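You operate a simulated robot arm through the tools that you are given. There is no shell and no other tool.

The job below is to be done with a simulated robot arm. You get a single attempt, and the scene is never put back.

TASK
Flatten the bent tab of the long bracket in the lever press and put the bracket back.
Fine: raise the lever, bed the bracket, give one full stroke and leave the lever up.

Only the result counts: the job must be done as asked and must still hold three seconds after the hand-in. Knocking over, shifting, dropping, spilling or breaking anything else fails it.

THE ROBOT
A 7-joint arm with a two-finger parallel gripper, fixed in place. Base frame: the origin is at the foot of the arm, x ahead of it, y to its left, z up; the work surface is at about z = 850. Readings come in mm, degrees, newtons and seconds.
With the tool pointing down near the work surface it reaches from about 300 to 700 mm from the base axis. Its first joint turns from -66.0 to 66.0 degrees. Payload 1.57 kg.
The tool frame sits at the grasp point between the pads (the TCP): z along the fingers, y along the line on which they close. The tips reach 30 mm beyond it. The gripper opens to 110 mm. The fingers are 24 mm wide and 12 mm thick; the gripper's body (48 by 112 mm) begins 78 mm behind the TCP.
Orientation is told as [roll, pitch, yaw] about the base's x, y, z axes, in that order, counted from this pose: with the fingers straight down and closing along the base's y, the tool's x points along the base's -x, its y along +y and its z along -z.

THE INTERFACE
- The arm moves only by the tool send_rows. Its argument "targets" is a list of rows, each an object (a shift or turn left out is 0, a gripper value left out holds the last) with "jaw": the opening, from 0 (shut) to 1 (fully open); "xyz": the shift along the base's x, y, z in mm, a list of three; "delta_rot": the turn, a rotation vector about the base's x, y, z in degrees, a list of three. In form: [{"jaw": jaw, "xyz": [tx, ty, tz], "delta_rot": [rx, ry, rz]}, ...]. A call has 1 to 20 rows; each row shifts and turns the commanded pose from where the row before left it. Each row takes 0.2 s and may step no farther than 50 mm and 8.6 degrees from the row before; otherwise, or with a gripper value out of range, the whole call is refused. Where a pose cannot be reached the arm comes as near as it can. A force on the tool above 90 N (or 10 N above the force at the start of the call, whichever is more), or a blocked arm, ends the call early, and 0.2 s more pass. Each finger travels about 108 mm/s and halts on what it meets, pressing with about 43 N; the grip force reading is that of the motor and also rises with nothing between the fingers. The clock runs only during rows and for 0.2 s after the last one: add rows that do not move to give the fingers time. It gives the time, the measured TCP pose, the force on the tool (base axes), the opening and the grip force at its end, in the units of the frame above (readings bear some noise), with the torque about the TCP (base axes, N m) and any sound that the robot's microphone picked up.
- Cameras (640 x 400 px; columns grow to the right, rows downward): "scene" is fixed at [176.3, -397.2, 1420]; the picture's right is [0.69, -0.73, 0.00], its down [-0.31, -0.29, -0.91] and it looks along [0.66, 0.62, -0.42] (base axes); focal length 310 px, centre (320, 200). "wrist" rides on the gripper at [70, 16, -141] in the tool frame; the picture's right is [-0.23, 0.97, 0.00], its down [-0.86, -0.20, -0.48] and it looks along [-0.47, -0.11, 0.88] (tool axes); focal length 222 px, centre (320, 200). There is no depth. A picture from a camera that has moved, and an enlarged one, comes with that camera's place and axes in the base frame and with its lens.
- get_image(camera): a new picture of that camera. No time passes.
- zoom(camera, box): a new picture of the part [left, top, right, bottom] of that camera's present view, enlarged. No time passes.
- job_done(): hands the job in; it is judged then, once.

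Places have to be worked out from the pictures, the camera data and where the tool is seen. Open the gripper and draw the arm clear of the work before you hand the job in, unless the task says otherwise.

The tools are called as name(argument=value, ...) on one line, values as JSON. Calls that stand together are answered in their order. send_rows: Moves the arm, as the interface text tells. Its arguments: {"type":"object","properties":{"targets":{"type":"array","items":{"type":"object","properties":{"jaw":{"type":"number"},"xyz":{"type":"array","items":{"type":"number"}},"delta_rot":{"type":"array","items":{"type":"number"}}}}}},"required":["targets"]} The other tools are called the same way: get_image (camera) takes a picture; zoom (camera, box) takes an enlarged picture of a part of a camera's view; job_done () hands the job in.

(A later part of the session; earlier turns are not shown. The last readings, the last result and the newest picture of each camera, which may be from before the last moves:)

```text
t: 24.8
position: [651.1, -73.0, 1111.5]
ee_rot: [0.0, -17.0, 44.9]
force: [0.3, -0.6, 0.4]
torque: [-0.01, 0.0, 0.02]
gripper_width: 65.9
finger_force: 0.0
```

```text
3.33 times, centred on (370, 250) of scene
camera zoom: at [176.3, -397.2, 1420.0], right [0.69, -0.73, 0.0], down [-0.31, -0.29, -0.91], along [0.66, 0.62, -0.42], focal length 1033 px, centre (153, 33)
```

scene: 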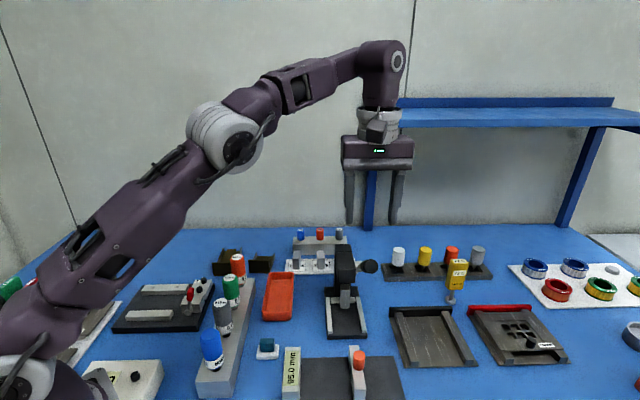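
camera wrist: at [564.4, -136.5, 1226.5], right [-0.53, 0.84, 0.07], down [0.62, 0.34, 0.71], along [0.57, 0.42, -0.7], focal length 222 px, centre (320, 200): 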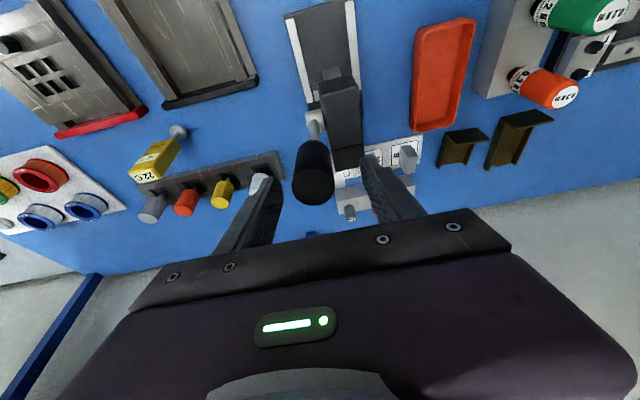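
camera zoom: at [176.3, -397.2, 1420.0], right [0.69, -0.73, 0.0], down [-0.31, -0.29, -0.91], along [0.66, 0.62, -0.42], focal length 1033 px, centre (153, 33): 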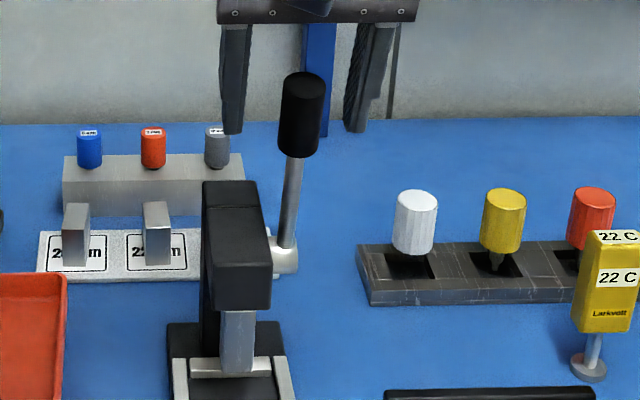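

The lever stays put with the jaws open. I back out upward, straighten the tool and close the fingers, to push the knob from the front and confirm the upper stop.

send_rows(targets=[{"xyz": [-4, -4, 19]}, {"xyz": [-4, -4, 19]}, {"xyz": [-4, -4, 19]}, {"xyz": [-4, -4, 19]}, {"xyz": [-7, -7, 10], "delta_rot": [-4, 4, 0]}, {"xyz": [-7, -7, 0], "delta_rot": [-4, 4, 0]}, {"xyz": [-7, -7, 0], "delta_rot": [-4, 4, 0]}, {"xyz": [-5, -5, 0], "jaw": 0}, {"jaw": 0}, {"jaw": 0}])

get_image(camera="wrist")

zoom(camera="wrist", box=[260, 100, 380, 220])

zoom(camera="scene", box=[310, 180, 430, 310])

```text
t: 27.0
position: [586.9, -111.3, 1195.4]
ee_rot: [0.0, 0.0, 44.9]
force: [-0.3, 0.1, 0.1]
torque: [-0.02, -0.03, 0.01]
gripper_width: 0.0
finger_force: 21.4
out of reach, approached as far as the arm can: row 5, 6, 7
```

```text
taken
camera wrist: at [527.3, -148.3, 1337.6], right [-0.53, 0.85, 0.0], down [0.75, 0.46, 0.48], along [0.41, 0.25, -0.88], focal length 222 px, centre (320, 200)
```

wrist: 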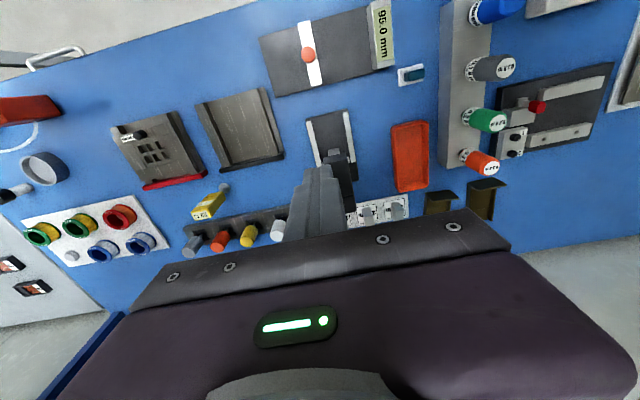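

```text
3.33 times, centred on (320, 160) of wrist
camera zoom: at [527.3, -148.3, 1337.6], right [-0.53, 0.85, 0.0], down [0.75, 0.46, 0.48], along [0.41, 0.25, -0.88], focal length 740 px, centre (320, 333)
```

zoom: 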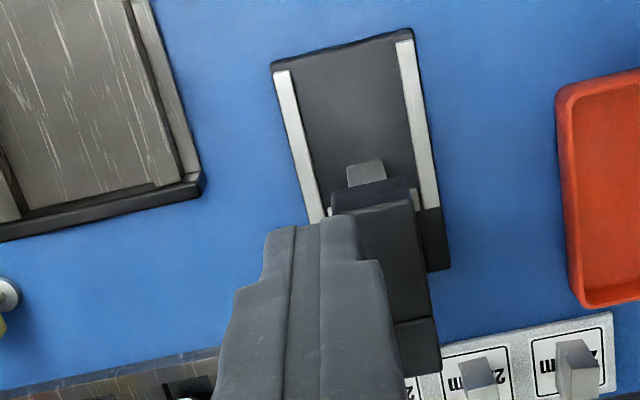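

```text
3.08 times, centred on (370, 245) of scene
camera zoom: at [176.3, -397.2, 1420.0], right [0.69, -0.73, 0.0], down [-0.31, -0.29, -0.91], along [0.66, 0.62, -0.42], focal length 954 px, centre (166, 62)
```

zoom: 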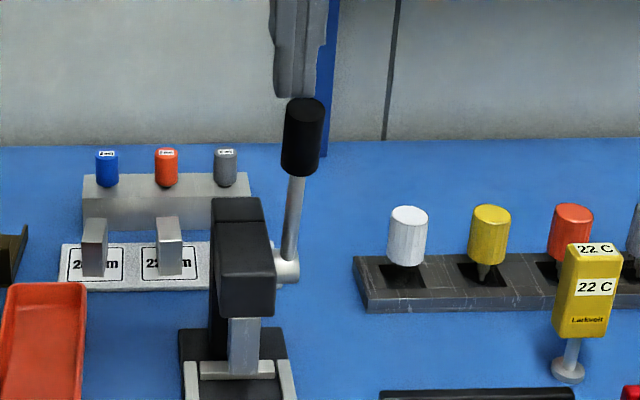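

I am at (587, -111, 1195) with the fingers closed. I shift sideways in line with the lever, descend in front of the knob, and approach.

send_rows(targets=[{"xyz": [6, -6, 0]}, {"xyz": [6, -6, 0]}, {"xyz": [0, 0, -25]}, {"xyz": [0, 0, -25]}, {"xyz": [0, 0, -28]}, {"xyz": [0, 0, 0]}])

zoom(camera="scene", box=[310, 180, 430, 310])

zoom(camera="wrist", box=[260, 120, 380, 220])

```text
t: 28.4
position: [592.6, -115.6, 1119.7]
ee_rot: [-0.1, 0.0, 44.9]
force: [0.7, -0.1, 0.8]
torque: [0.01, -0.01, -0.02]
gripper_width: 0.1
finger_force: 21.2
out of reach, approached as far as the arm can: row 2
```

```text
3.08 times, centred on (370, 245) of scene
camera zoom: at [176.3, -397.2, 1420.0], right [0.69, -0.73, 0.0], down [-0.31, -0.29, -0.91], along [0.66, 0.62, -0.42], focal length 954 px, centre (166, 62)
```

zoom: 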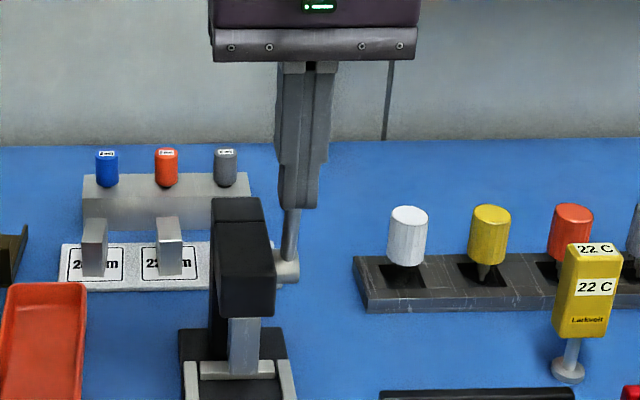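

```text
4.00 times, centred on (320, 170) of wrist
camera zoom: at [532.4, -152.8, 1260.9], right [-0.53, 0.85, 0.0], down [0.75, 0.46, 0.48], along [0.41, 0.25, -0.88], focal length 888 px, centre (320, 320)
```

zoom: 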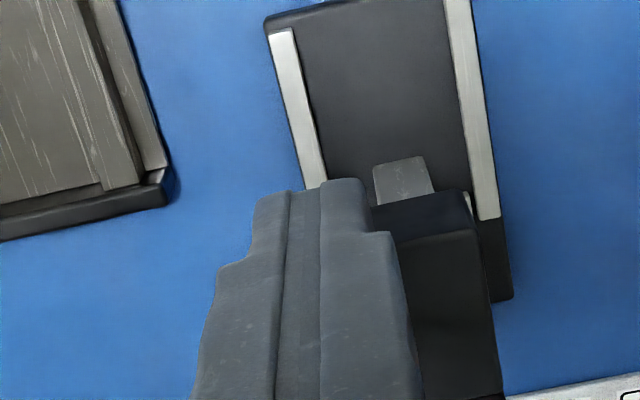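

The fingers are in front of the knob. I shift a little right and advance gently until contact.

send_rows(targets=[{"xyz": [5, -5, 0]}, {"xyz": [4, 4, 0]}, {"xyz": [4, 4, 0]}, {"xyz": [4, 4, 0]}, {"xyz": [0, 0, 0]}])

```text
t: 29.6
position: [609.3, -108.9, 1116.6]
ee_rot: [0.0, 0.0, 45.1]
force: [0.0, 0.0, -0.6]
torque: [0.0, 0.0, -0.03]
gripper_width: 0.1
finger_force: 20.9
```

No contact yet. I continue in small steps.

send_rows(targets=[{"xyz": [2.5, 2.5, 0]}, {"xyz": [2, 2, 0]}, {"xyz": [0, 0, 0]}])

zoom(camera="scene", box=[310, 180, 430, 310])

```text
t: 30.4
position: [614.9, -103.7, 1116.8]
ee_rot: [0.0, 0.0, 45.1]
force: [-0.1, -0.3, -0.4]
torque: [-0.01, -0.03, 0.03]
gripper_width: 0.2
finger_force: 21.6
```

```text
3.08 times, centred on (370, 245) of scene
camera zoom: at [176.3, -397.2, 1420.0], right [0.69, -0.73, 0.0], down [-0.31, -0.29, -0.91], along [0.66, 0.62, -0.42], focal length 954 px, centre (166, 62)
```

zoom: 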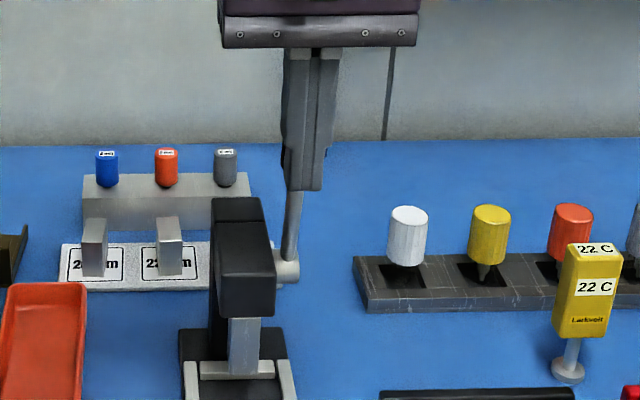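

Still no contact; two more small steps.

send_rows(targets=[{"xyz": [2, 2, 0]}, {"xyz": [2, 2, 0]}, {"xyz": [0, 0, 0]}])

```text
t: 31.2
position: [618.3, -99.5, 1117.9]
ee_rot: [0.0, 0.0, 45.0]
force: [-0.1, -0.2, 0.2]
torque: [0.0, 0.0, 0.0]
gripper_width: 0.0
finger_force: 21.4
```

Still free, so the lever stands steeper than I estimated. I continue.

send_rows(targets=[{"xyz": [2, 2, 0]}, {"xyz": [2, 2, 0]}, {"xyz": [0, 0, 0]}])

```text
t: 32.0
position: [619.6, -99.7, 1117.9]
ee_rot: [0.0, 0.4, 44.8]
force: [-34.8, -16.3, 0.9]
torque: [0.21, -0.39, 0.05]
gripper_width: 0.0
finger_force: 21.6
```

About 36 N of push gives almost no travel, so the lever is on its upper stop. I back away and look.

send_rows(targets=[{"xyz": [-5, -5, 0]}, {"xyz": [-10, -10, 0]}, {"xyz": [-10, -10, 0]}, {"xyz": [-10, -10, 15]}, {"xyz": [0, 0, 0]}])

zoom(camera="scene", box=[310, 190, 430, 310])

zoom(camera="scene", box=[320, 280, 375, 345])

```text
t: 33.2
position: [587.6, -132.7, 1132.1]
ee_rot: [0.0, 0.0, 45.0]
force: [0.1, 0.3, -0.1]
torque: [-0.04, 0.01, 0.02]
gripper_width: 0.0
finger_force: 21.2
```

```text
3.33 times, centred on (370, 250) of scene
camera zoom: at [176.3, -397.2, 1420.0], right [0.69, -0.73, 0.0], down [-0.31, -0.29, -0.91], along [0.66, 0.62, -0.42], focal length 1033 px, centre (153, 33)
```

zoom: 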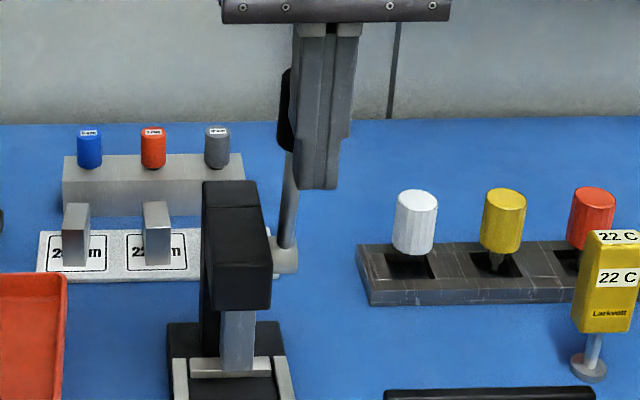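

```text
6.15 times, centred on (348, 312) of scene
camera zoom: at [176.3, -397.2, 1420.0], right [0.69, -0.73, 0.0], down [-0.31, -0.29, -0.91], along [0.66, 0.62, -0.42], focal length 1908 px, centre (151, -492)
```

zoom: 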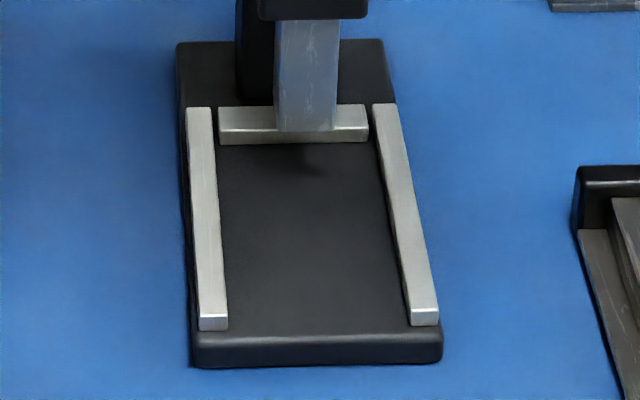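

The lever stays up and the ram bottom is now at about z = 903, well above the bed. Next I travel over to the long bracket, turning the tool back to -45°.

send_rows(targets=[{"xyz": [-7, 34, 0], "delta_rot": [0, 0, -7.5]}, {"xyz": [-7, 34, 0], "delta_rot": [0, 0, -7.5]}, {"xyz": [-7, 34, 0], "delta_rot": [0, 0, -7.5]}, {"xyz": [-7, 34, 0], "delta_rot": [0, 0, -7.5]}, {"xyz": [-7, 34, 0], "delta_rot": [0, 0, -7.5]}, {"xyz": [-7, 34, 0], "delta_rot": [0, 0, -7.5]}, {"xyz": [-7, 34, 0], "delta_rot": [0, 0, -7.5]}, {"xyz": [-7, 34, 0], "delta_rot": [0, 0, -7.5]}, {"xyz": [-7, 34, 0], "delta_rot": [0, 0, -7.5]}, {"xyz": [-7, 34, -10], "delta_rot": [0, 0, -7.5]}, {"xyz": [-6, 34, -10], "delta_rot": [0, 0, -7.5]}, {"xyz": [-5, 34, -10], "delta_rot": [0, 0, -7.5], "jaw": 0.5}, {"jaw": 0.5}, {"jaw": 0.5}])

get_image(camera="wrist")

get_image(camera="scene")

```text
t: 36.2
position: [505.9, 279.7, 1101.5]
ee_rot: [0.1, 0.1, -45.2]
force: [0.5, -0.3, 0.8]
torque: [-0.03, 0.02, -0.01]
gripper_width: 55.0
finger_force: 0.1
```

```text
taken
camera wrist: at [469.9, 340.9, 1243.4], right [0.85, 0.53, 0.0], down [0.46, -0.75, 0.48], along [0.25, -0.41, -0.88], focal length 222 px, centre (320, 200)
```

wrist: 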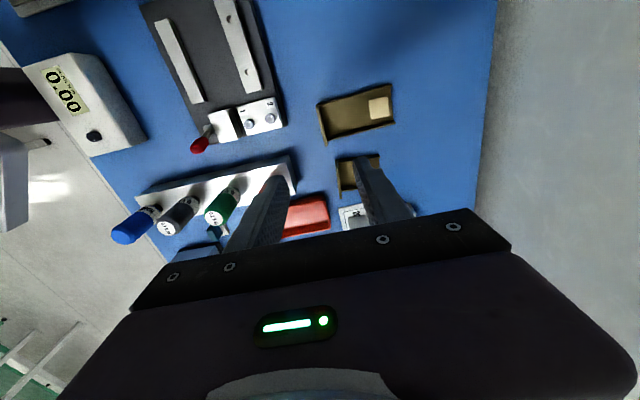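

```text
taken
```

scene: 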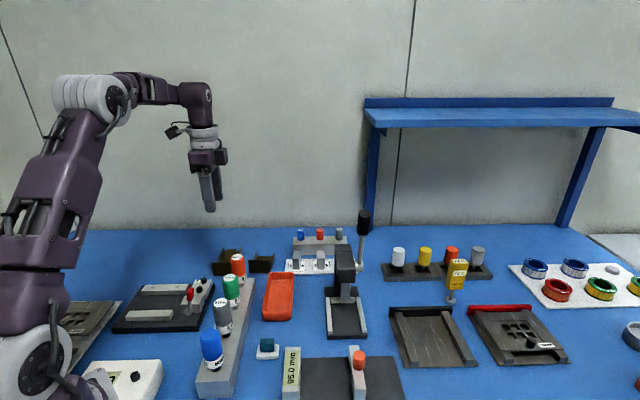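

The bracket shows clearly at (357, 112) in the wrist view; I zoom for precise measurement.

zoom(camera="wrist", box=[305, 75, 405, 155])

zoom(camera="wrist", box=[310, 90, 350, 150])

zoom(camera="wrist", box=[355, 75, 400, 135])

```text
5.00 times, centred on (355, 115) of wrist
camera zoom: at [469.9, 340.9, 1243.4], right [0.85, 0.53, 0.0], down [0.46, -0.75, 0.48], along [0.25, -0.41, -0.88], focal length 1111 px, centre (145, 625)
```

zoom: 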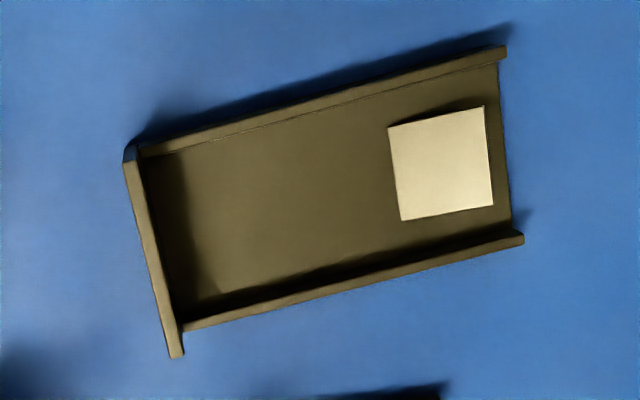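

```text
6.67 times, centred on (330, 120) of wrist
camera zoom: at [469.9, 340.9, 1243.4], right [0.85, 0.53, 0.0], down [0.46, -0.75, 0.48], along [0.25, -0.41, -0.88], focal length 1481 px, centre (253, 733)
```

zoom: 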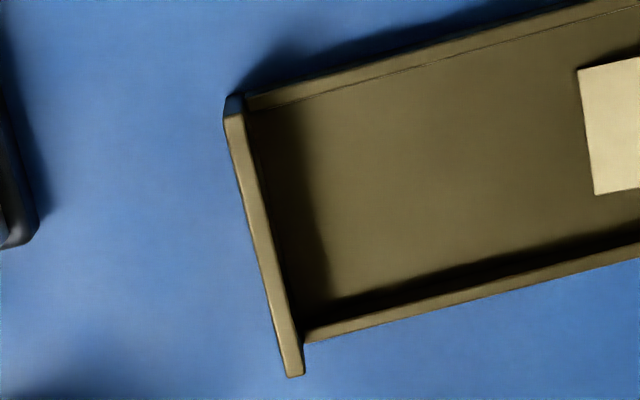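

```text
6.67 times, centred on (378, 105) of wrist
camera zoom: at [469.9, 340.9, 1243.4], right [0.85, 0.53, 0.0], down [0.46, -0.75, 0.48], along [0.25, -0.41, -0.88], focal length 1481 px, centre (-63, 833)
```

zoom: 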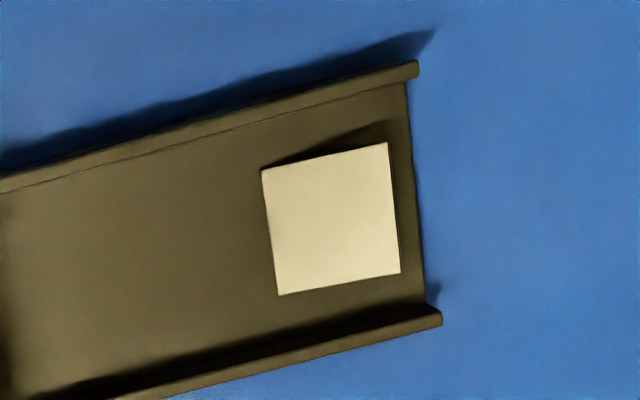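

The wall's centre is at about (506, 287) with its top near z = 897, 4 mm thick, and the bracket axis is at 45.6°. I line up over the wall and descend part of the way.

send_rows(targets=[{"xyz": [0.2, 7.7, 0], "delta_rot": [0, 0, 0.7]}, {"xyz": [0, 0, -35]}, {"xyz": [0, 0, -35]}, {"xyz": [0, 0, -35]}, {"xyz": [0, 0, -35]}, {"xyz": [0, 0, -20]}, {"xyz": [0, 0, 0]}])

get_image(camera="wrist")

zoom(camera="scene", box=[180, 200, 290, 300])

```text
t: 37.8
position: [507.4, 284.0, 940.7]
ee_rot: [-0.1, 0.0, -44.3]
force: [0.3, -0.2, 0.1]
torque: [-0.02, 0.03, 0.02]
gripper_width: 55.1
finger_force: 0.0
```

```text
taken
camera wrist: at [469.3, 344.4, 1082.4], right [0.84, 0.54, 0.0], down [0.47, -0.74, 0.48], along [0.26, -0.4, -0.88], focal length 222 px, centre (320, 200)
```

wrist: 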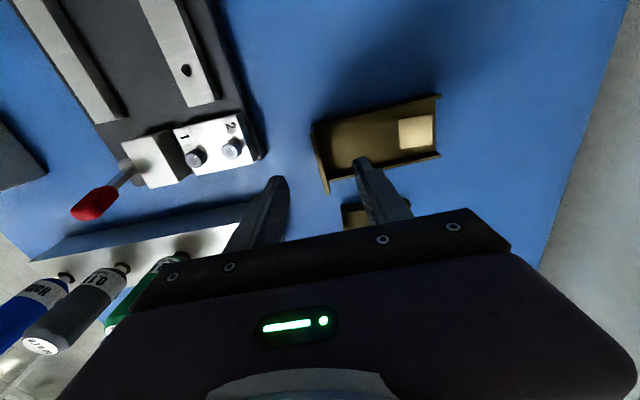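

```text
4.00 times, centred on (235, 250) of scene
camera zoom: at [176.3, -397.2, 1420.0], right [0.69, -0.73, 0.0], down [-0.31, -0.29, -0.91], along [0.66, 0.62, -0.42], focal length 1240 px, centre (660, 0)
```

zoom: 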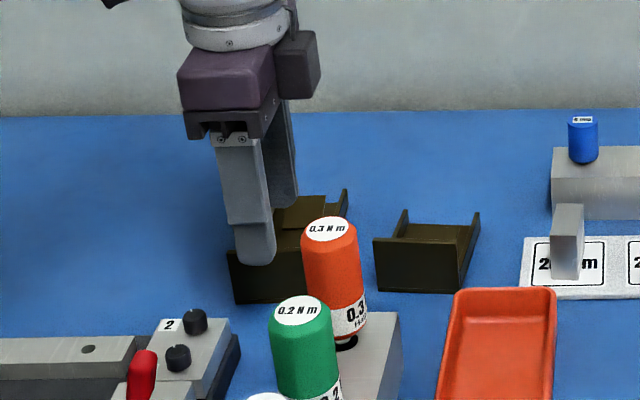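

I zoom to check the alignment of fingers to the wall before going lower.

zoom(camera="wrist", box=[295, 80, 455, 200])

zoom(camera="wrist", box=[300, 110, 350, 210])

```text
3.33 times, centred on (375, 140) of wrist
camera zoom: at [469.3, 344.4, 1082.4], right [0.84, 0.54, 0.0], down [0.47, -0.74, 0.48], along [0.26, -0.4, -0.88], focal length 740 px, centre (137, 400)
```

zoom: 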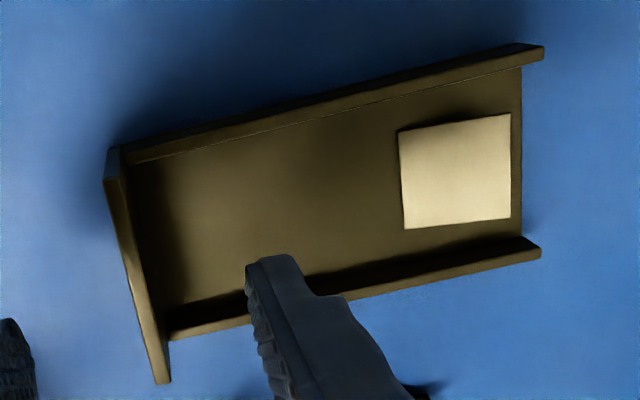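

```text
4.00 times, centred on (325, 160) of wrist
camera zoom: at [469.3, 344.4, 1082.4], right [0.84, 0.54, 0.0], down [0.47, -0.74, 0.48], along [0.26, -0.4, -0.88], focal length 888 px, centre (300, 360)
```

zoom: 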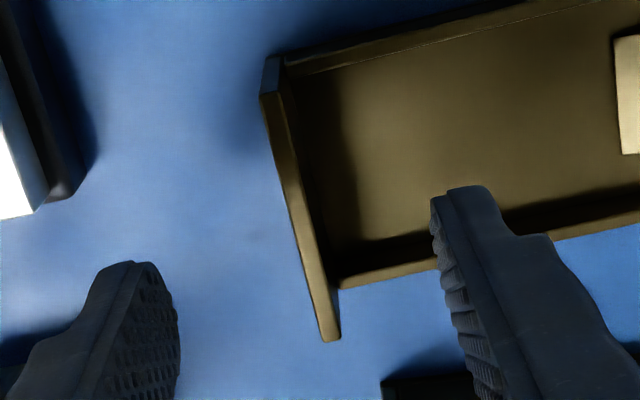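

The wall centre works out at (506, 288), so I correct by about (-1.4, +4) and descend astride the wall.

send_rows(targets=[{"xyz": [-1.4, 4.2, 0]}, {"xyz": [0, 0, -25]}, {"xyz": [0, 0, -15]}, {"xyz": [0, 0, -9]}, {"xyz": [0, 0, 0]}])

get_image(camera="wrist")

zoom(camera="scene", box=[180, 200, 290, 300])

```text
t: 39.0
position: [503.7, 289.1, 893.9]
ee_rot: [-0.1, 0.0, -44.2]
force: [0.1, 0.0, -0.3]
torque: [-0.02, 0.0, 0.0]
gripper_width: 55.0
finger_force: 0.0
```

```text
taken
camera wrist: at [466.4, 349.0, 1033.9], right [0.84, 0.54, 0.0], down [0.47, -0.74, 0.48], along [0.26, -0.4, -0.88], focal length 222 px, centre (320, 200)
```

wrist: 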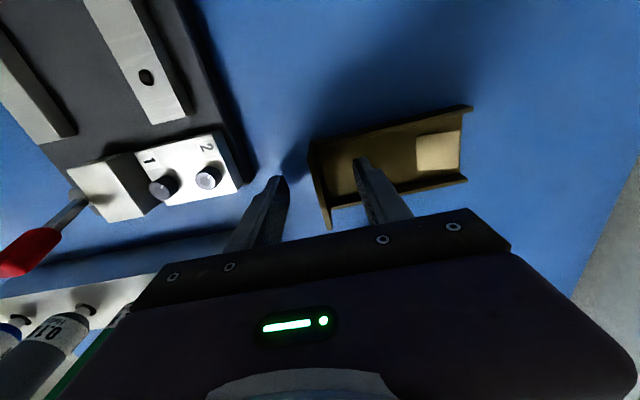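

```text
4.00 times, centred on (235, 250) of scene
camera zoom: at [176.3, -397.2, 1420.0], right [0.69, -0.73, 0.0], down [-0.31, -0.29, -0.91], along [0.66, 0.62, -0.42], focal length 1240 px, centre (660, 0)
```

zoom: 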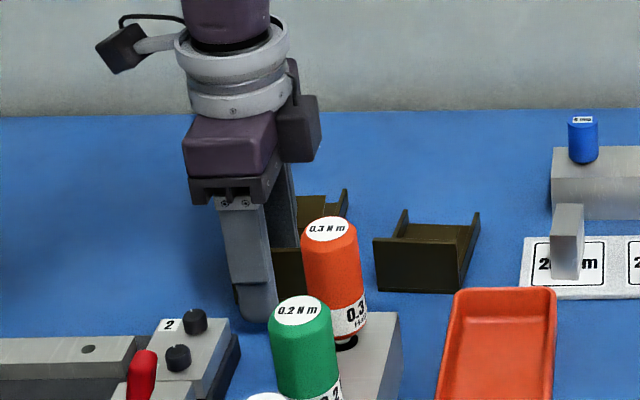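

The fingers straddle the wall. I zoom once to check the centring before closing.

zoom(camera="wrist", box=[260, 120, 380, 240])

```text
3.33 times, centred on (320, 180) of wrist
camera zoom: at [466.4, 349.0, 1033.9], right [0.84, 0.54, 0.0], down [0.47, -0.74, 0.48], along [0.26, -0.4, -0.88], focal length 740 px, centre (320, 267)
```

zoom: 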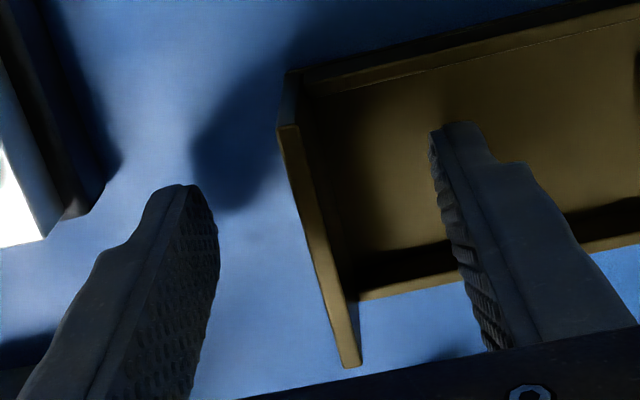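

The wall top is centred on the TCP. I lower 3 mm more and close the jaws on the wall.

send_rows(targets=[{"xyz": [0, 0, -3]}, {"jaw": 0.25}, {"jaw": 0.1}, {"jaw": 0.0}, {"jaw": 0.0}, {"jaw": 0.0}])

zoom(camera="wrist", box=[240, 80, 480, 240])

```text
t: 40.4
position: [504.0, 287.4, 890.1]
ee_rot: [0.0, 0.0, -44.3]
force: [-0.2, 0.0, 0.2]
torque: [0.04, 0.04, 0.02]
gripper_width: 4.5
finger_force: 24.9
```

```text
2.50 times, centred on (360, 160) of wrist
camera zoom: at [466.1, 349.1, 1030.9], right [0.84, 0.54, 0.0], down [0.47, -0.74, 0.48], along [0.26, -0.4, -0.88], focal length 555 px, centre (220, 300)
```

zoom: 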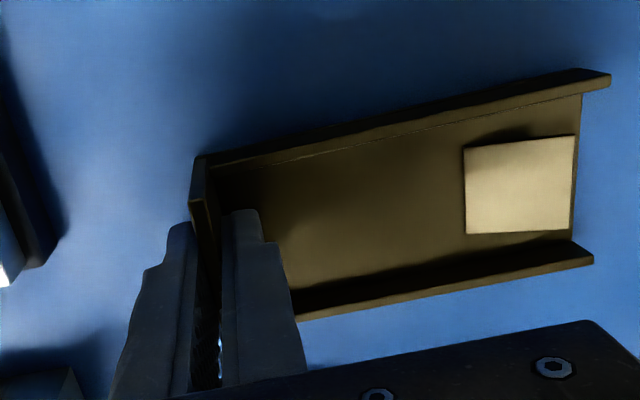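

The wall is held (4.5 mm). I lift a little and check that the bracket hangs level and comes up with the gripper.

send_rows(targets=[{"xyz": [0, 0, 5]}, {"xyz": [0, 0, 10]}, {"xyz": [0, 0, 15]}, {"xyz": [0, 0, 0]}])

zoom(camera="scene", box=[180, 200, 290, 300])

zoom(camera="wrist", box=[240, 80, 480, 240])

```text
t: 41.4
position: [503.9, 289.4, 919.0]
ee_rot: [0.0, 0.0, -44.2]
force: [0.2, -0.4, 0.2]
torque: [-0.03, 0.05, 0.01]
gripper_width: 4.5
finger_force: 24.7
```

```text
4.00 times, centred on (235, 250) of scene
camera zoom: at [176.3, -397.2, 1420.0], right [0.69, -0.73, 0.0], down [-0.31, -0.29, -0.91], along [0.66, 0.62, -0.42], focal length 1240 px, centre (660, 0)
```

zoom: 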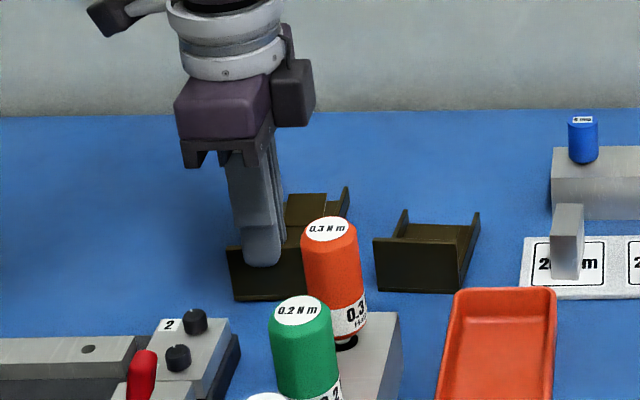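

```text
2.50 times, centred on (360, 160) of wrist
camera zoom: at [466.5, 350.4, 1060.5], right [0.84, 0.54, 0.0], down [0.47, -0.74, 0.48], along [0.26, -0.4, -0.88], focal length 555 px, centre (220, 300)
```

zoom: 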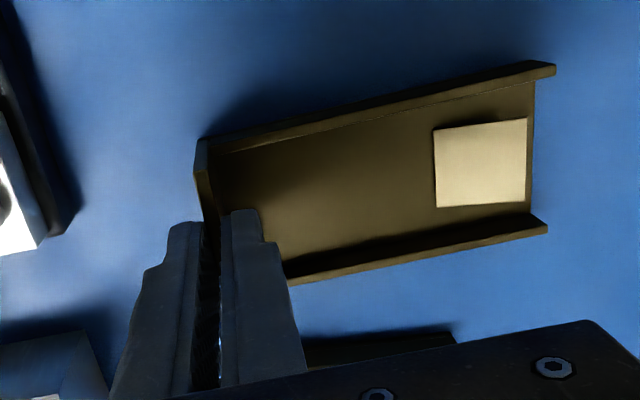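

The bracket has stayed on the table while the fingers slid up its wall, so the grip did not hold. I zoom in to see how the pads sit on the wall.

zoom(camera="wrist", box=[280, 130, 380, 240])

zoom(camera="scene", box=[215, 235, 265, 285])

```text
3.64 times, centred on (330, 185) of wrist
camera zoom: at [466.5, 350.4, 1060.5], right [0.84, 0.54, 0.0], down [0.47, -0.74, 0.48], along [0.26, -0.4, -0.88], focal length 808 px, centre (284, 254)
```

zoom: 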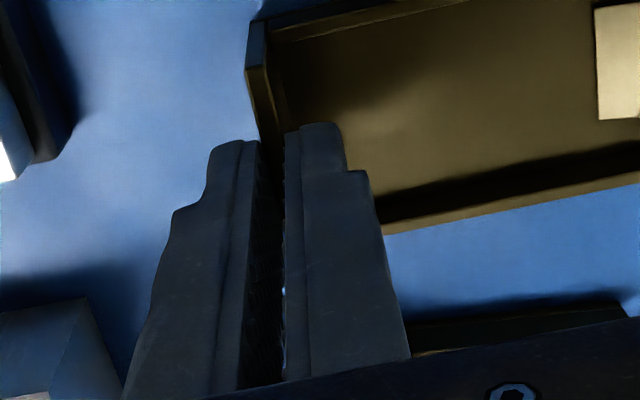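

```text
8.00 times, centred on (240, 260) of scene
camera zoom: at [176.3, -397.2, 1420.0], right [0.69, -0.73, 0.0], down [-0.31, -0.29, -0.91], along [0.66, 0.62, -0.42], focal length 2480 px, centre (960, -280)
```

zoom: 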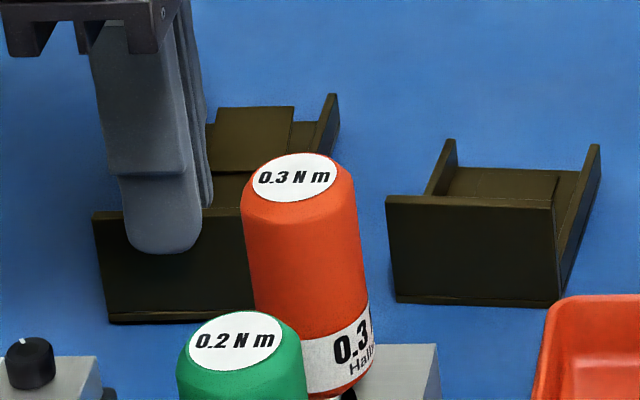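

I lower back to the grasp height, re-open slightly and grip again, then lift by only a few millimetres while reading the force.

send_rows(targets=[{"jaw": 0.2}, {"jaw": 0.2}, {"xyz": [0, 0, -15]}, {"xyz": [0, 0, -14]}, {"xyz": [0, 0, -3]}, {"xyz": [0, 0, 0]}])

zoom(camera="wrist", box=[260, 120, 380, 240])

```text
t: 42.8
position: [505.6, 289.6, 888.1]
ee_rot: [0.1, 0.0, -44.2]
force: [0.1, -0.1, 0.3]
torque: [0.0, 0.01, -0.01]
gripper_width: 22.1
finger_force: 0.0
```

```text
3.33 times, centred on (320, 180) of wrist
camera zoom: at [467.7, 349.2, 1029.4], right [0.84, 0.54, 0.0], down [0.47, -0.74, 0.48], along [0.26, -0.4, -0.88], focal length 740 px, centre (320, 267)
```

zoom: 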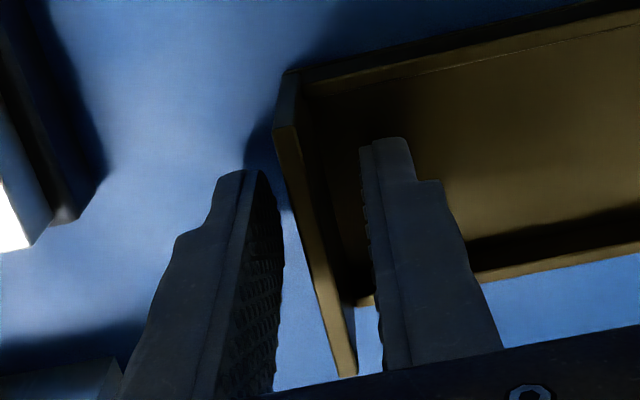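

Well centred again. I close with more time and then raise by 2 mm to read the load.

send_rows(targets=[{"jaw": 0.0}, {"jaw": 0.0}, {"jaw": 0.0}, {"jaw": 0.0}, {"jaw": 0.0}])

send_rows(targets=[{"xyz": [0, 0, 2]}, {"xyz": [0, 0, 0]}])

send_rows(targets=[{"xyz": [0, 0, 2]}, {"xyz": [0, 0, 0]}])

zoom(camera="wrist", box=[260, 80, 480, 240])

zoom(camera="scene", box=[215, 235, 265, 285])

```text
t: 44.0
position: [506.4, 287.7, 887.9]
ee_rot: [0.0, 0.0, -44.2]
force: [0.6, 0.2, 0.0]
torque: [0.03, -0.02, 0.03]
gripper_width: 4.7
finger_force: 25.2
```

```text
t: 44.6
position: [505.8, 288.5, 888.8]
ee_rot: [0.0, 0.0, -44.3]
force: [0.2, 0.4, -0.3]
torque: [0.0, 0.05, 0.0]
gripper_width: 4.7
finger_force: 25.3
```

```text
t: 45.2
position: [506.0, 288.3, 891.3]
ee_rot: [0.0, 0.0, -44.3]
force: [-0.6, 0.2, -1.9]
torque: [-0.05, 0.06, 0.0]
gripper_width: 4.9
finger_force: 25.2
```

```text
2.50 times, centred on (370, 160) of wrist
camera zoom: at [467.8, 348.9, 1033.7], right [0.84, 0.54, 0.0], down [0.47, -0.74, 0.48], along [0.26, -0.4, -0.88], focal length 555 px, centre (195, 300)
```

zoom: 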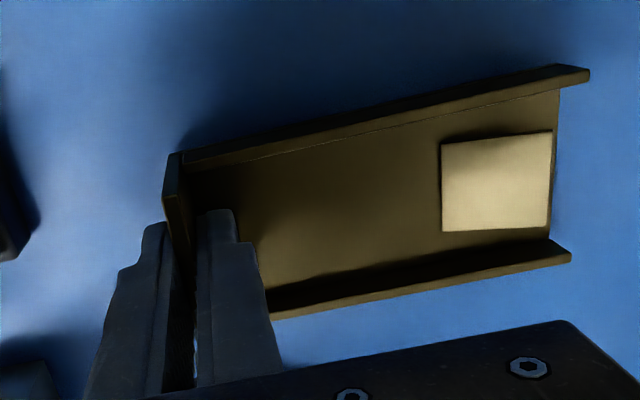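

```text
8.00 times, centred on (240, 260) of scene
camera zoom: at [176.3, -397.2, 1420.0], right [0.69, -0.73, 0.0], down [-0.31, -0.29, -0.91], along [0.66, 0.62, -0.42], focal length 2480 px, centre (960, -280)
```

zoom: 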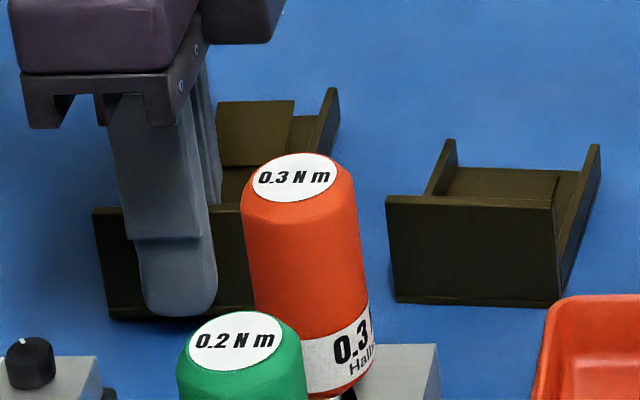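

The force now reads -1.9 N and the bracket looks lifted by 2–3 mm. I hold still a moment and check for creeping.

send_rows(targets=[{}, {}, {}, {}, {}])

zoom(camera="scene", box=[215, 235, 265, 285])

zoom(camera="wrist", box=[260, 80, 480, 240])

```text
t: 46.4
position: [506.5, 287.9, 892.8]
ee_rot: [0.0, -0.1, -44.2]
force: [-0.3, 0.3, -1.8]
torque: [-0.06, 0.02, -0.02]
gripper_width: 4.7
finger_force: 25.1
```

```text
8.00 times, centred on (240, 260) of scene
camera zoom: at [176.3, -397.2, 1420.0], right [0.69, -0.73, 0.0], down [-0.31, -0.29, -0.91], along [0.66, 0.62, -0.42], focal length 2480 px, centre (960, -280)
```

zoom: 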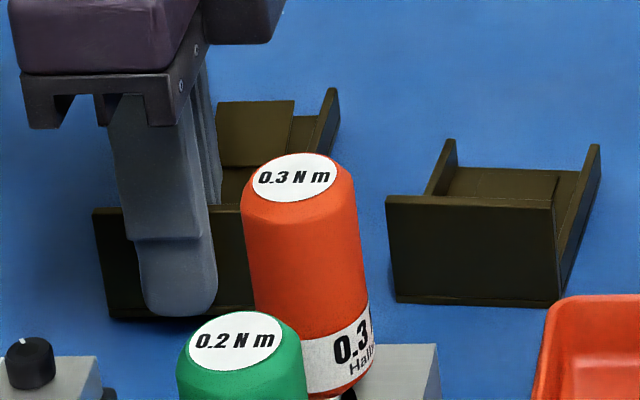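

```text
2.50 times, centred on (370, 160) of wrist
camera zoom: at [467.8, 348.8, 1033.7], right [0.84, 0.54, 0.0], down [0.47, -0.74, 0.48], along [0.26, -0.4, -0.88], focal length 555 px, centre (195, 300)
```

zoom: 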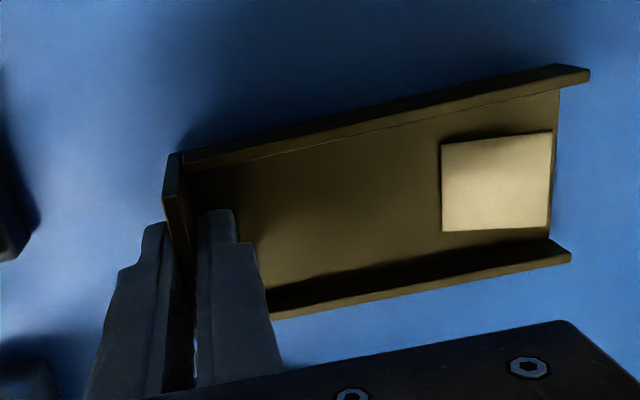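

No creep, and the weight of about 1.9 N is carried. I lift slowly with gradual acceleration, watching the load.

send_rows(targets=[{"xyz": [0, 0, 1]}, {"xyz": [0, 0, 2]}, {"xyz": [0, 0, 3]}, {"xyz": [0, 0, 3]}, {"xyz": [0, 0, 2]}, {"xyz": [0, 0, 1]}, {"xyz": [0, 0, 0]}])

zoom(camera="scene", box=[215, 235, 265, 285])

zoom(camera="wrist", box=[260, 80, 480, 240])

```text
t: 48.0
position: [504.9, 288.5, 903.7]
ee_rot: [0.0, 0.0, -44.3]
force: [0.0, 0.5, -1.8]
torque: [-0.02, 0.09, 0.0]
gripper_width: 5.1
finger_force: 24.9
```

```text
8.00 times, centred on (240, 260) of scene
camera zoom: at [176.3, -397.2, 1420.0], right [0.69, -0.73, 0.0], down [-0.31, -0.29, -0.91], along [0.66, 0.62, -0.42], focal length 2480 px, centre (960, -280)
```

zoom: 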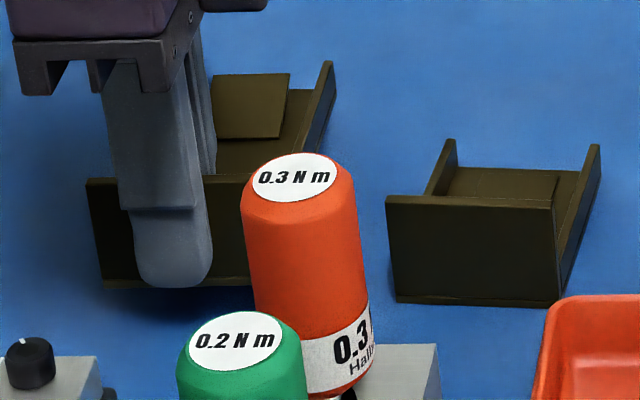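

```text
2.50 times, centred on (370, 160) of wrist
camera zoom: at [467.6, 348.8, 1046.4], right [0.84, 0.54, 0.0], down [0.47, -0.74, 0.48], along [0.26, -0.4, -0.88], focal length 555 px, centre (195, 300)
```

zoom: 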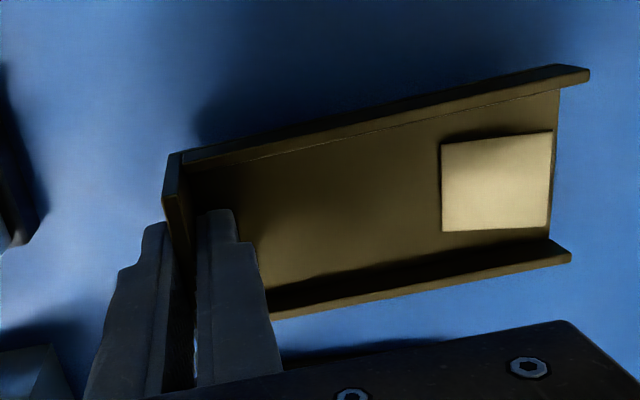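

The bracket is rising firmly with the gripper. I continue lifting at a gentle, ramped pace.

send_rows(targets=[{"xyz": [0, 0, 2]}, {"xyz": [0, 0, 3]}, {"xyz": [0, 0, 4]}, {"xyz": [0, 0, 5]}, {"xyz": [0, 0, 5]}, {"xyz": [0, 0, 5]}, {"xyz": [0, 0, 5]}, {"xyz": [0, 0, 5]}, {"xyz": [0, 0, 4]}, {"xyz": [0, 0, 2]}, {"xyz": [0, 0, 0]}])

zoom(camera="wrist", box=[260, 80, 480, 240])

```text
t: 50.4
position: [505.5, 288.6, 944.3]
ee_rot: [0.1, -0.1, -44.4]
force: [-0.8, 0.0, -2.1]
torque: [-0.04, 0.1, 0.04]
gripper_width: 4.9
finger_force: 24.9
```

```text
2.50 times, centred on (370, 160) of wrist
camera zoom: at [468.3, 349.6, 1085.3], right [0.84, 0.54, 0.0], down [0.47, -0.74, 0.48], along [0.26, -0.4, -0.88], focal length 555 px, centre (195, 300)
```

zoom: 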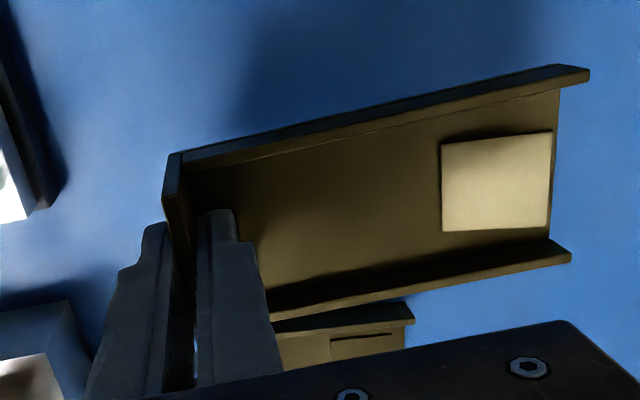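

The bracket holds steady in the grip at z = 944. I continue lifting gently to clear the drivers (about z = 1000).

send_rows(targets=[{"xyz": [0, 0, 2]}, {"xyz": [0, 0, 4]}, {"xyz": [0, 0, 6]}, {"xyz": [0, 0, 8]}, {"xyz": [0, 0, 8]}, {"xyz": [0, 0, 8]}, {"xyz": [0, 0, 8]}, {"xyz": [0, 0, 8]}, {"xyz": [0, 0, 8]}, {"xyz": [0, 0, 8]}, {"xyz": [0, 0, 8]}, {"xyz": [0, 0, 8]}, {"xyz": [0, 0, 8]}, {"xyz": [0, 0, 8]}, {"xyz": [0, 0, 8]}, {"xyz": [0, 0, 8]}, {"xyz": [0, 0, 8]}, {"xyz": [0, 0, 6]}, {"xyz": [0, 0, 4]}, {"xyz": [0, 0, 2]}])

zoom(camera="wrist", box=[260, 80, 480, 240])

get_image(camera="scene")

```text
t: 54.6
position: [506.5, 287.9, 1081.4]
ee_rot: [0.0, 0.0, -44.3]
force: [0.0, 0.9, -1.0]
torque: [-0.06, 0.04, 0.01]
gripper_width: 4.7
finger_force: 25.2
```

```text
2.50 times, centred on (370, 160) of wrist
camera zoom: at [468.0, 348.5, 1222.3], right [0.84, 0.54, 0.0], down [0.47, -0.74, 0.48], along [0.26, -0.4, -0.88], focal length 555 px, centre (195, 300)
```

zoom: 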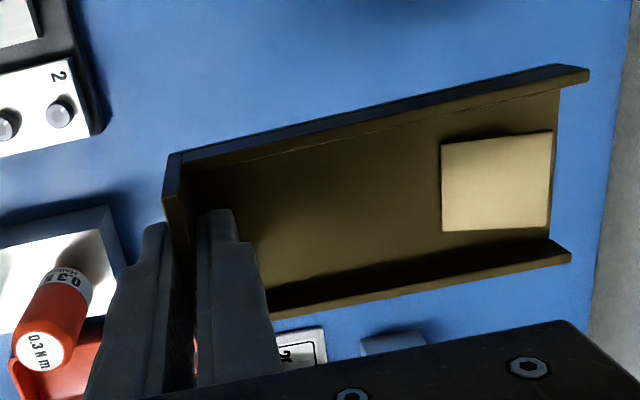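

```text
taken
```

scene: 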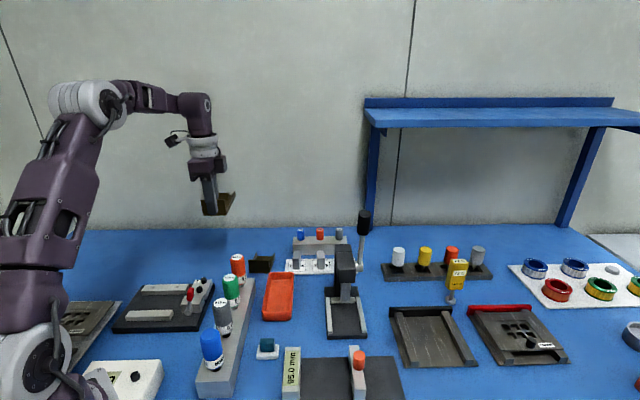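

The bracket is safely above everything. I carry it over toward the front of the press in a smooth, ramped motion.

send_rows(targets=[{"xyz": [0, -3, 0]}, {"xyz": [-1, -6, 0]}, {"xyz": [-1, -9, 0]}, {"xyz": [-1, -12, 0]}, {"xyz": [-1, -14, 0]}, {"xyz": [-1, -14, 0]}, {"xyz": [-1, -14, 0]}, {"xyz": [-1, -14, 0]}, {"xyz": [-1, -14, 0]}, {"xyz": [-1, -14, 0]}, {"xyz": [-1, -14, 0]}, {"xyz": [-1, -14, 0]}, {"xyz": [-1, -14, 0]}, {"xyz": [-1, -14, 0]}, {"xyz": [-1, -14, 0]}, {"xyz": [-1, -14, 0]}, {"xyz": [-1, -12, 0]}, {"xyz": [0, -9, 0]}, {"xyz": [0, -6, 0]}, {"xyz": [0, -3, 0]}])

zoom(camera="wrist", box=[260, 80, 480, 240])

```text
t: 58.8
position: [490.9, 59.1, 1080.7]
ee_rot: [0.1, 0.1, -44.4]
force: [-0.3, -0.4, -0.8]
torque: [-0.04, 0.04, -0.02]
gripper_width: 4.5
finger_force: 24.8
```

```text
2.50 times, centred on (370, 160) of wrist
camera zoom: at [452.6, 120.4, 1222.5], right [0.84, 0.54, 0.0], down [0.47, -0.74, 0.48], along [0.26, -0.4, -0.88], focal length 555 px, centre (195, 300)
```

zoom: 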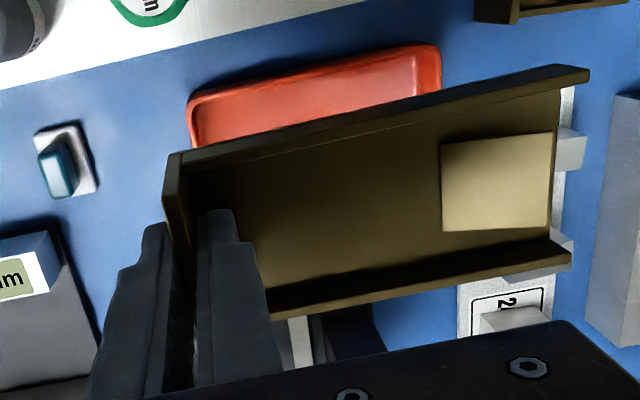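

The bracket is unchanged in the grip. I carry on to the point in front of the press.

send_rows(targets=[{"xyz": [0, -3, 0]}, {"xyz": [0, -6, 0]}, {"xyz": [0, -9, 0]}, {"xyz": [0, -12, 0]}, {"xyz": [0, -14, 0]}, {"xyz": [0, -14, 0]}, {"xyz": [0, -14, 0]}, {"xyz": [0, -14, 0]}, {"xyz": [0, -14, 0]}, {"xyz": [0, -14, 0]}, {"xyz": [0, -14, 0]}, {"xyz": [0, -14, 0]}, {"xyz": [0, -14, 0]}, {"xyz": [0, -14, 0]}, {"xyz": [0, -14, 0]}, {"xyz": [0, -14, 0]}, {"xyz": [0, -12, 0]}, {"xyz": [0, -9, 0]}, {"xyz": [0, -6, 0]}, {"xyz": [0, -3, 0]}])

get_image(camera="wrist")

get_image(camera="scene")

```text
t: 63.0
position: [489.6, -168.0, 1080.5]
ee_rot: [0.0, 0.0, -44.3]
force: [-0.7, 0.1, -0.5]
torque: [-0.01, 0.05, -0.02]
gripper_width: 5.0
finger_force: 25.1
```

```text
taken
camera wrist: at [452.1, -106.5, 1222.0], right [0.84, 0.54, 0.0], down [0.47, -0.74, 0.48], along [0.26, -0.4, -0.88], focal length 222 px, centre (320, 200)
```

wrist: 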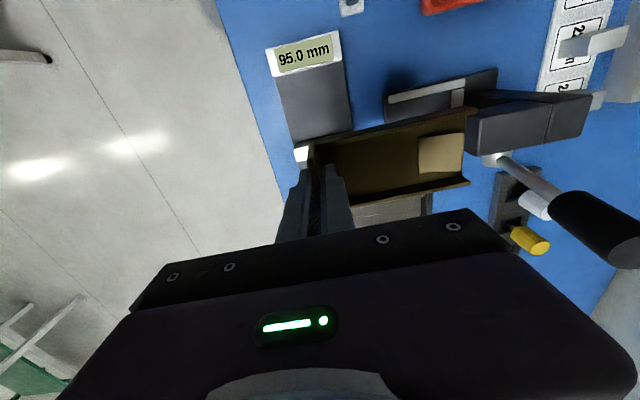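

```text
taken
```

scene: 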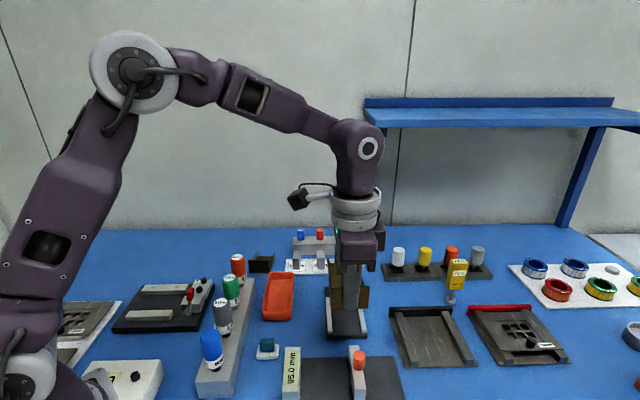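

I am in front of the press, but the gauge with the "95.0 mm" display and red-topped slider lies just ahead of it, near my approach line. I need to look at it closely before descending.

zoom(camera="scene", box=[270, 320, 420, 400])

zoom(camera="wrist", box=[250, 0, 490, 220])

```text
4.27 times, centred on (345, 360) of scene
camera zoom: at [176.3, -397.2, 1420.0], right [0.69, -0.73, 0.0], down [-0.31, -0.29, -0.91], along [0.66, 0.62, -0.42], focal length 1323 px, centre (213, -483)
```

zoom: 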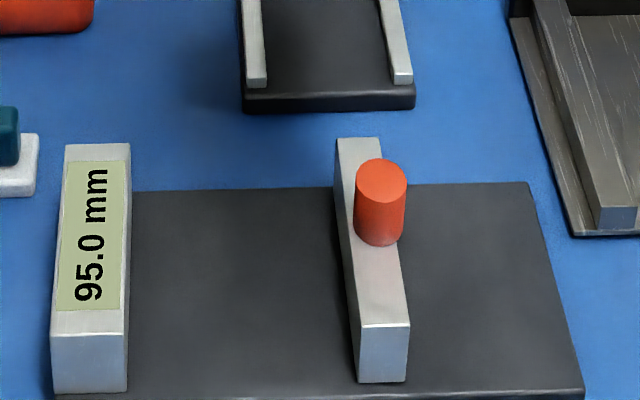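

```text
1.82 times, centred on (370, 110) of wrist
camera zoom: at [452.1, -106.5, 1222.0], right [0.84, 0.54, 0.0], down [0.47, -0.74, 0.48], along [0.26, -0.4, -0.88], focal length 404 px, centre (229, 364)
```

zoom: 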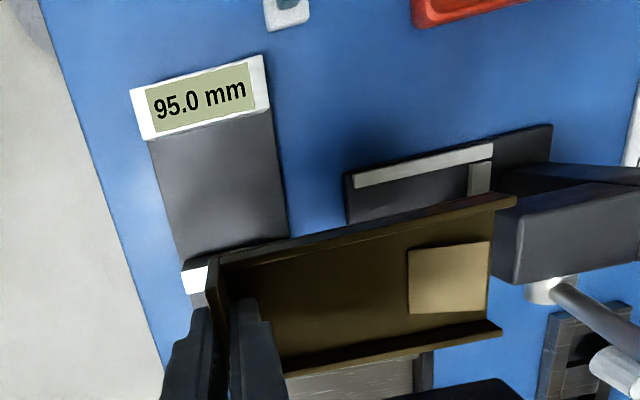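

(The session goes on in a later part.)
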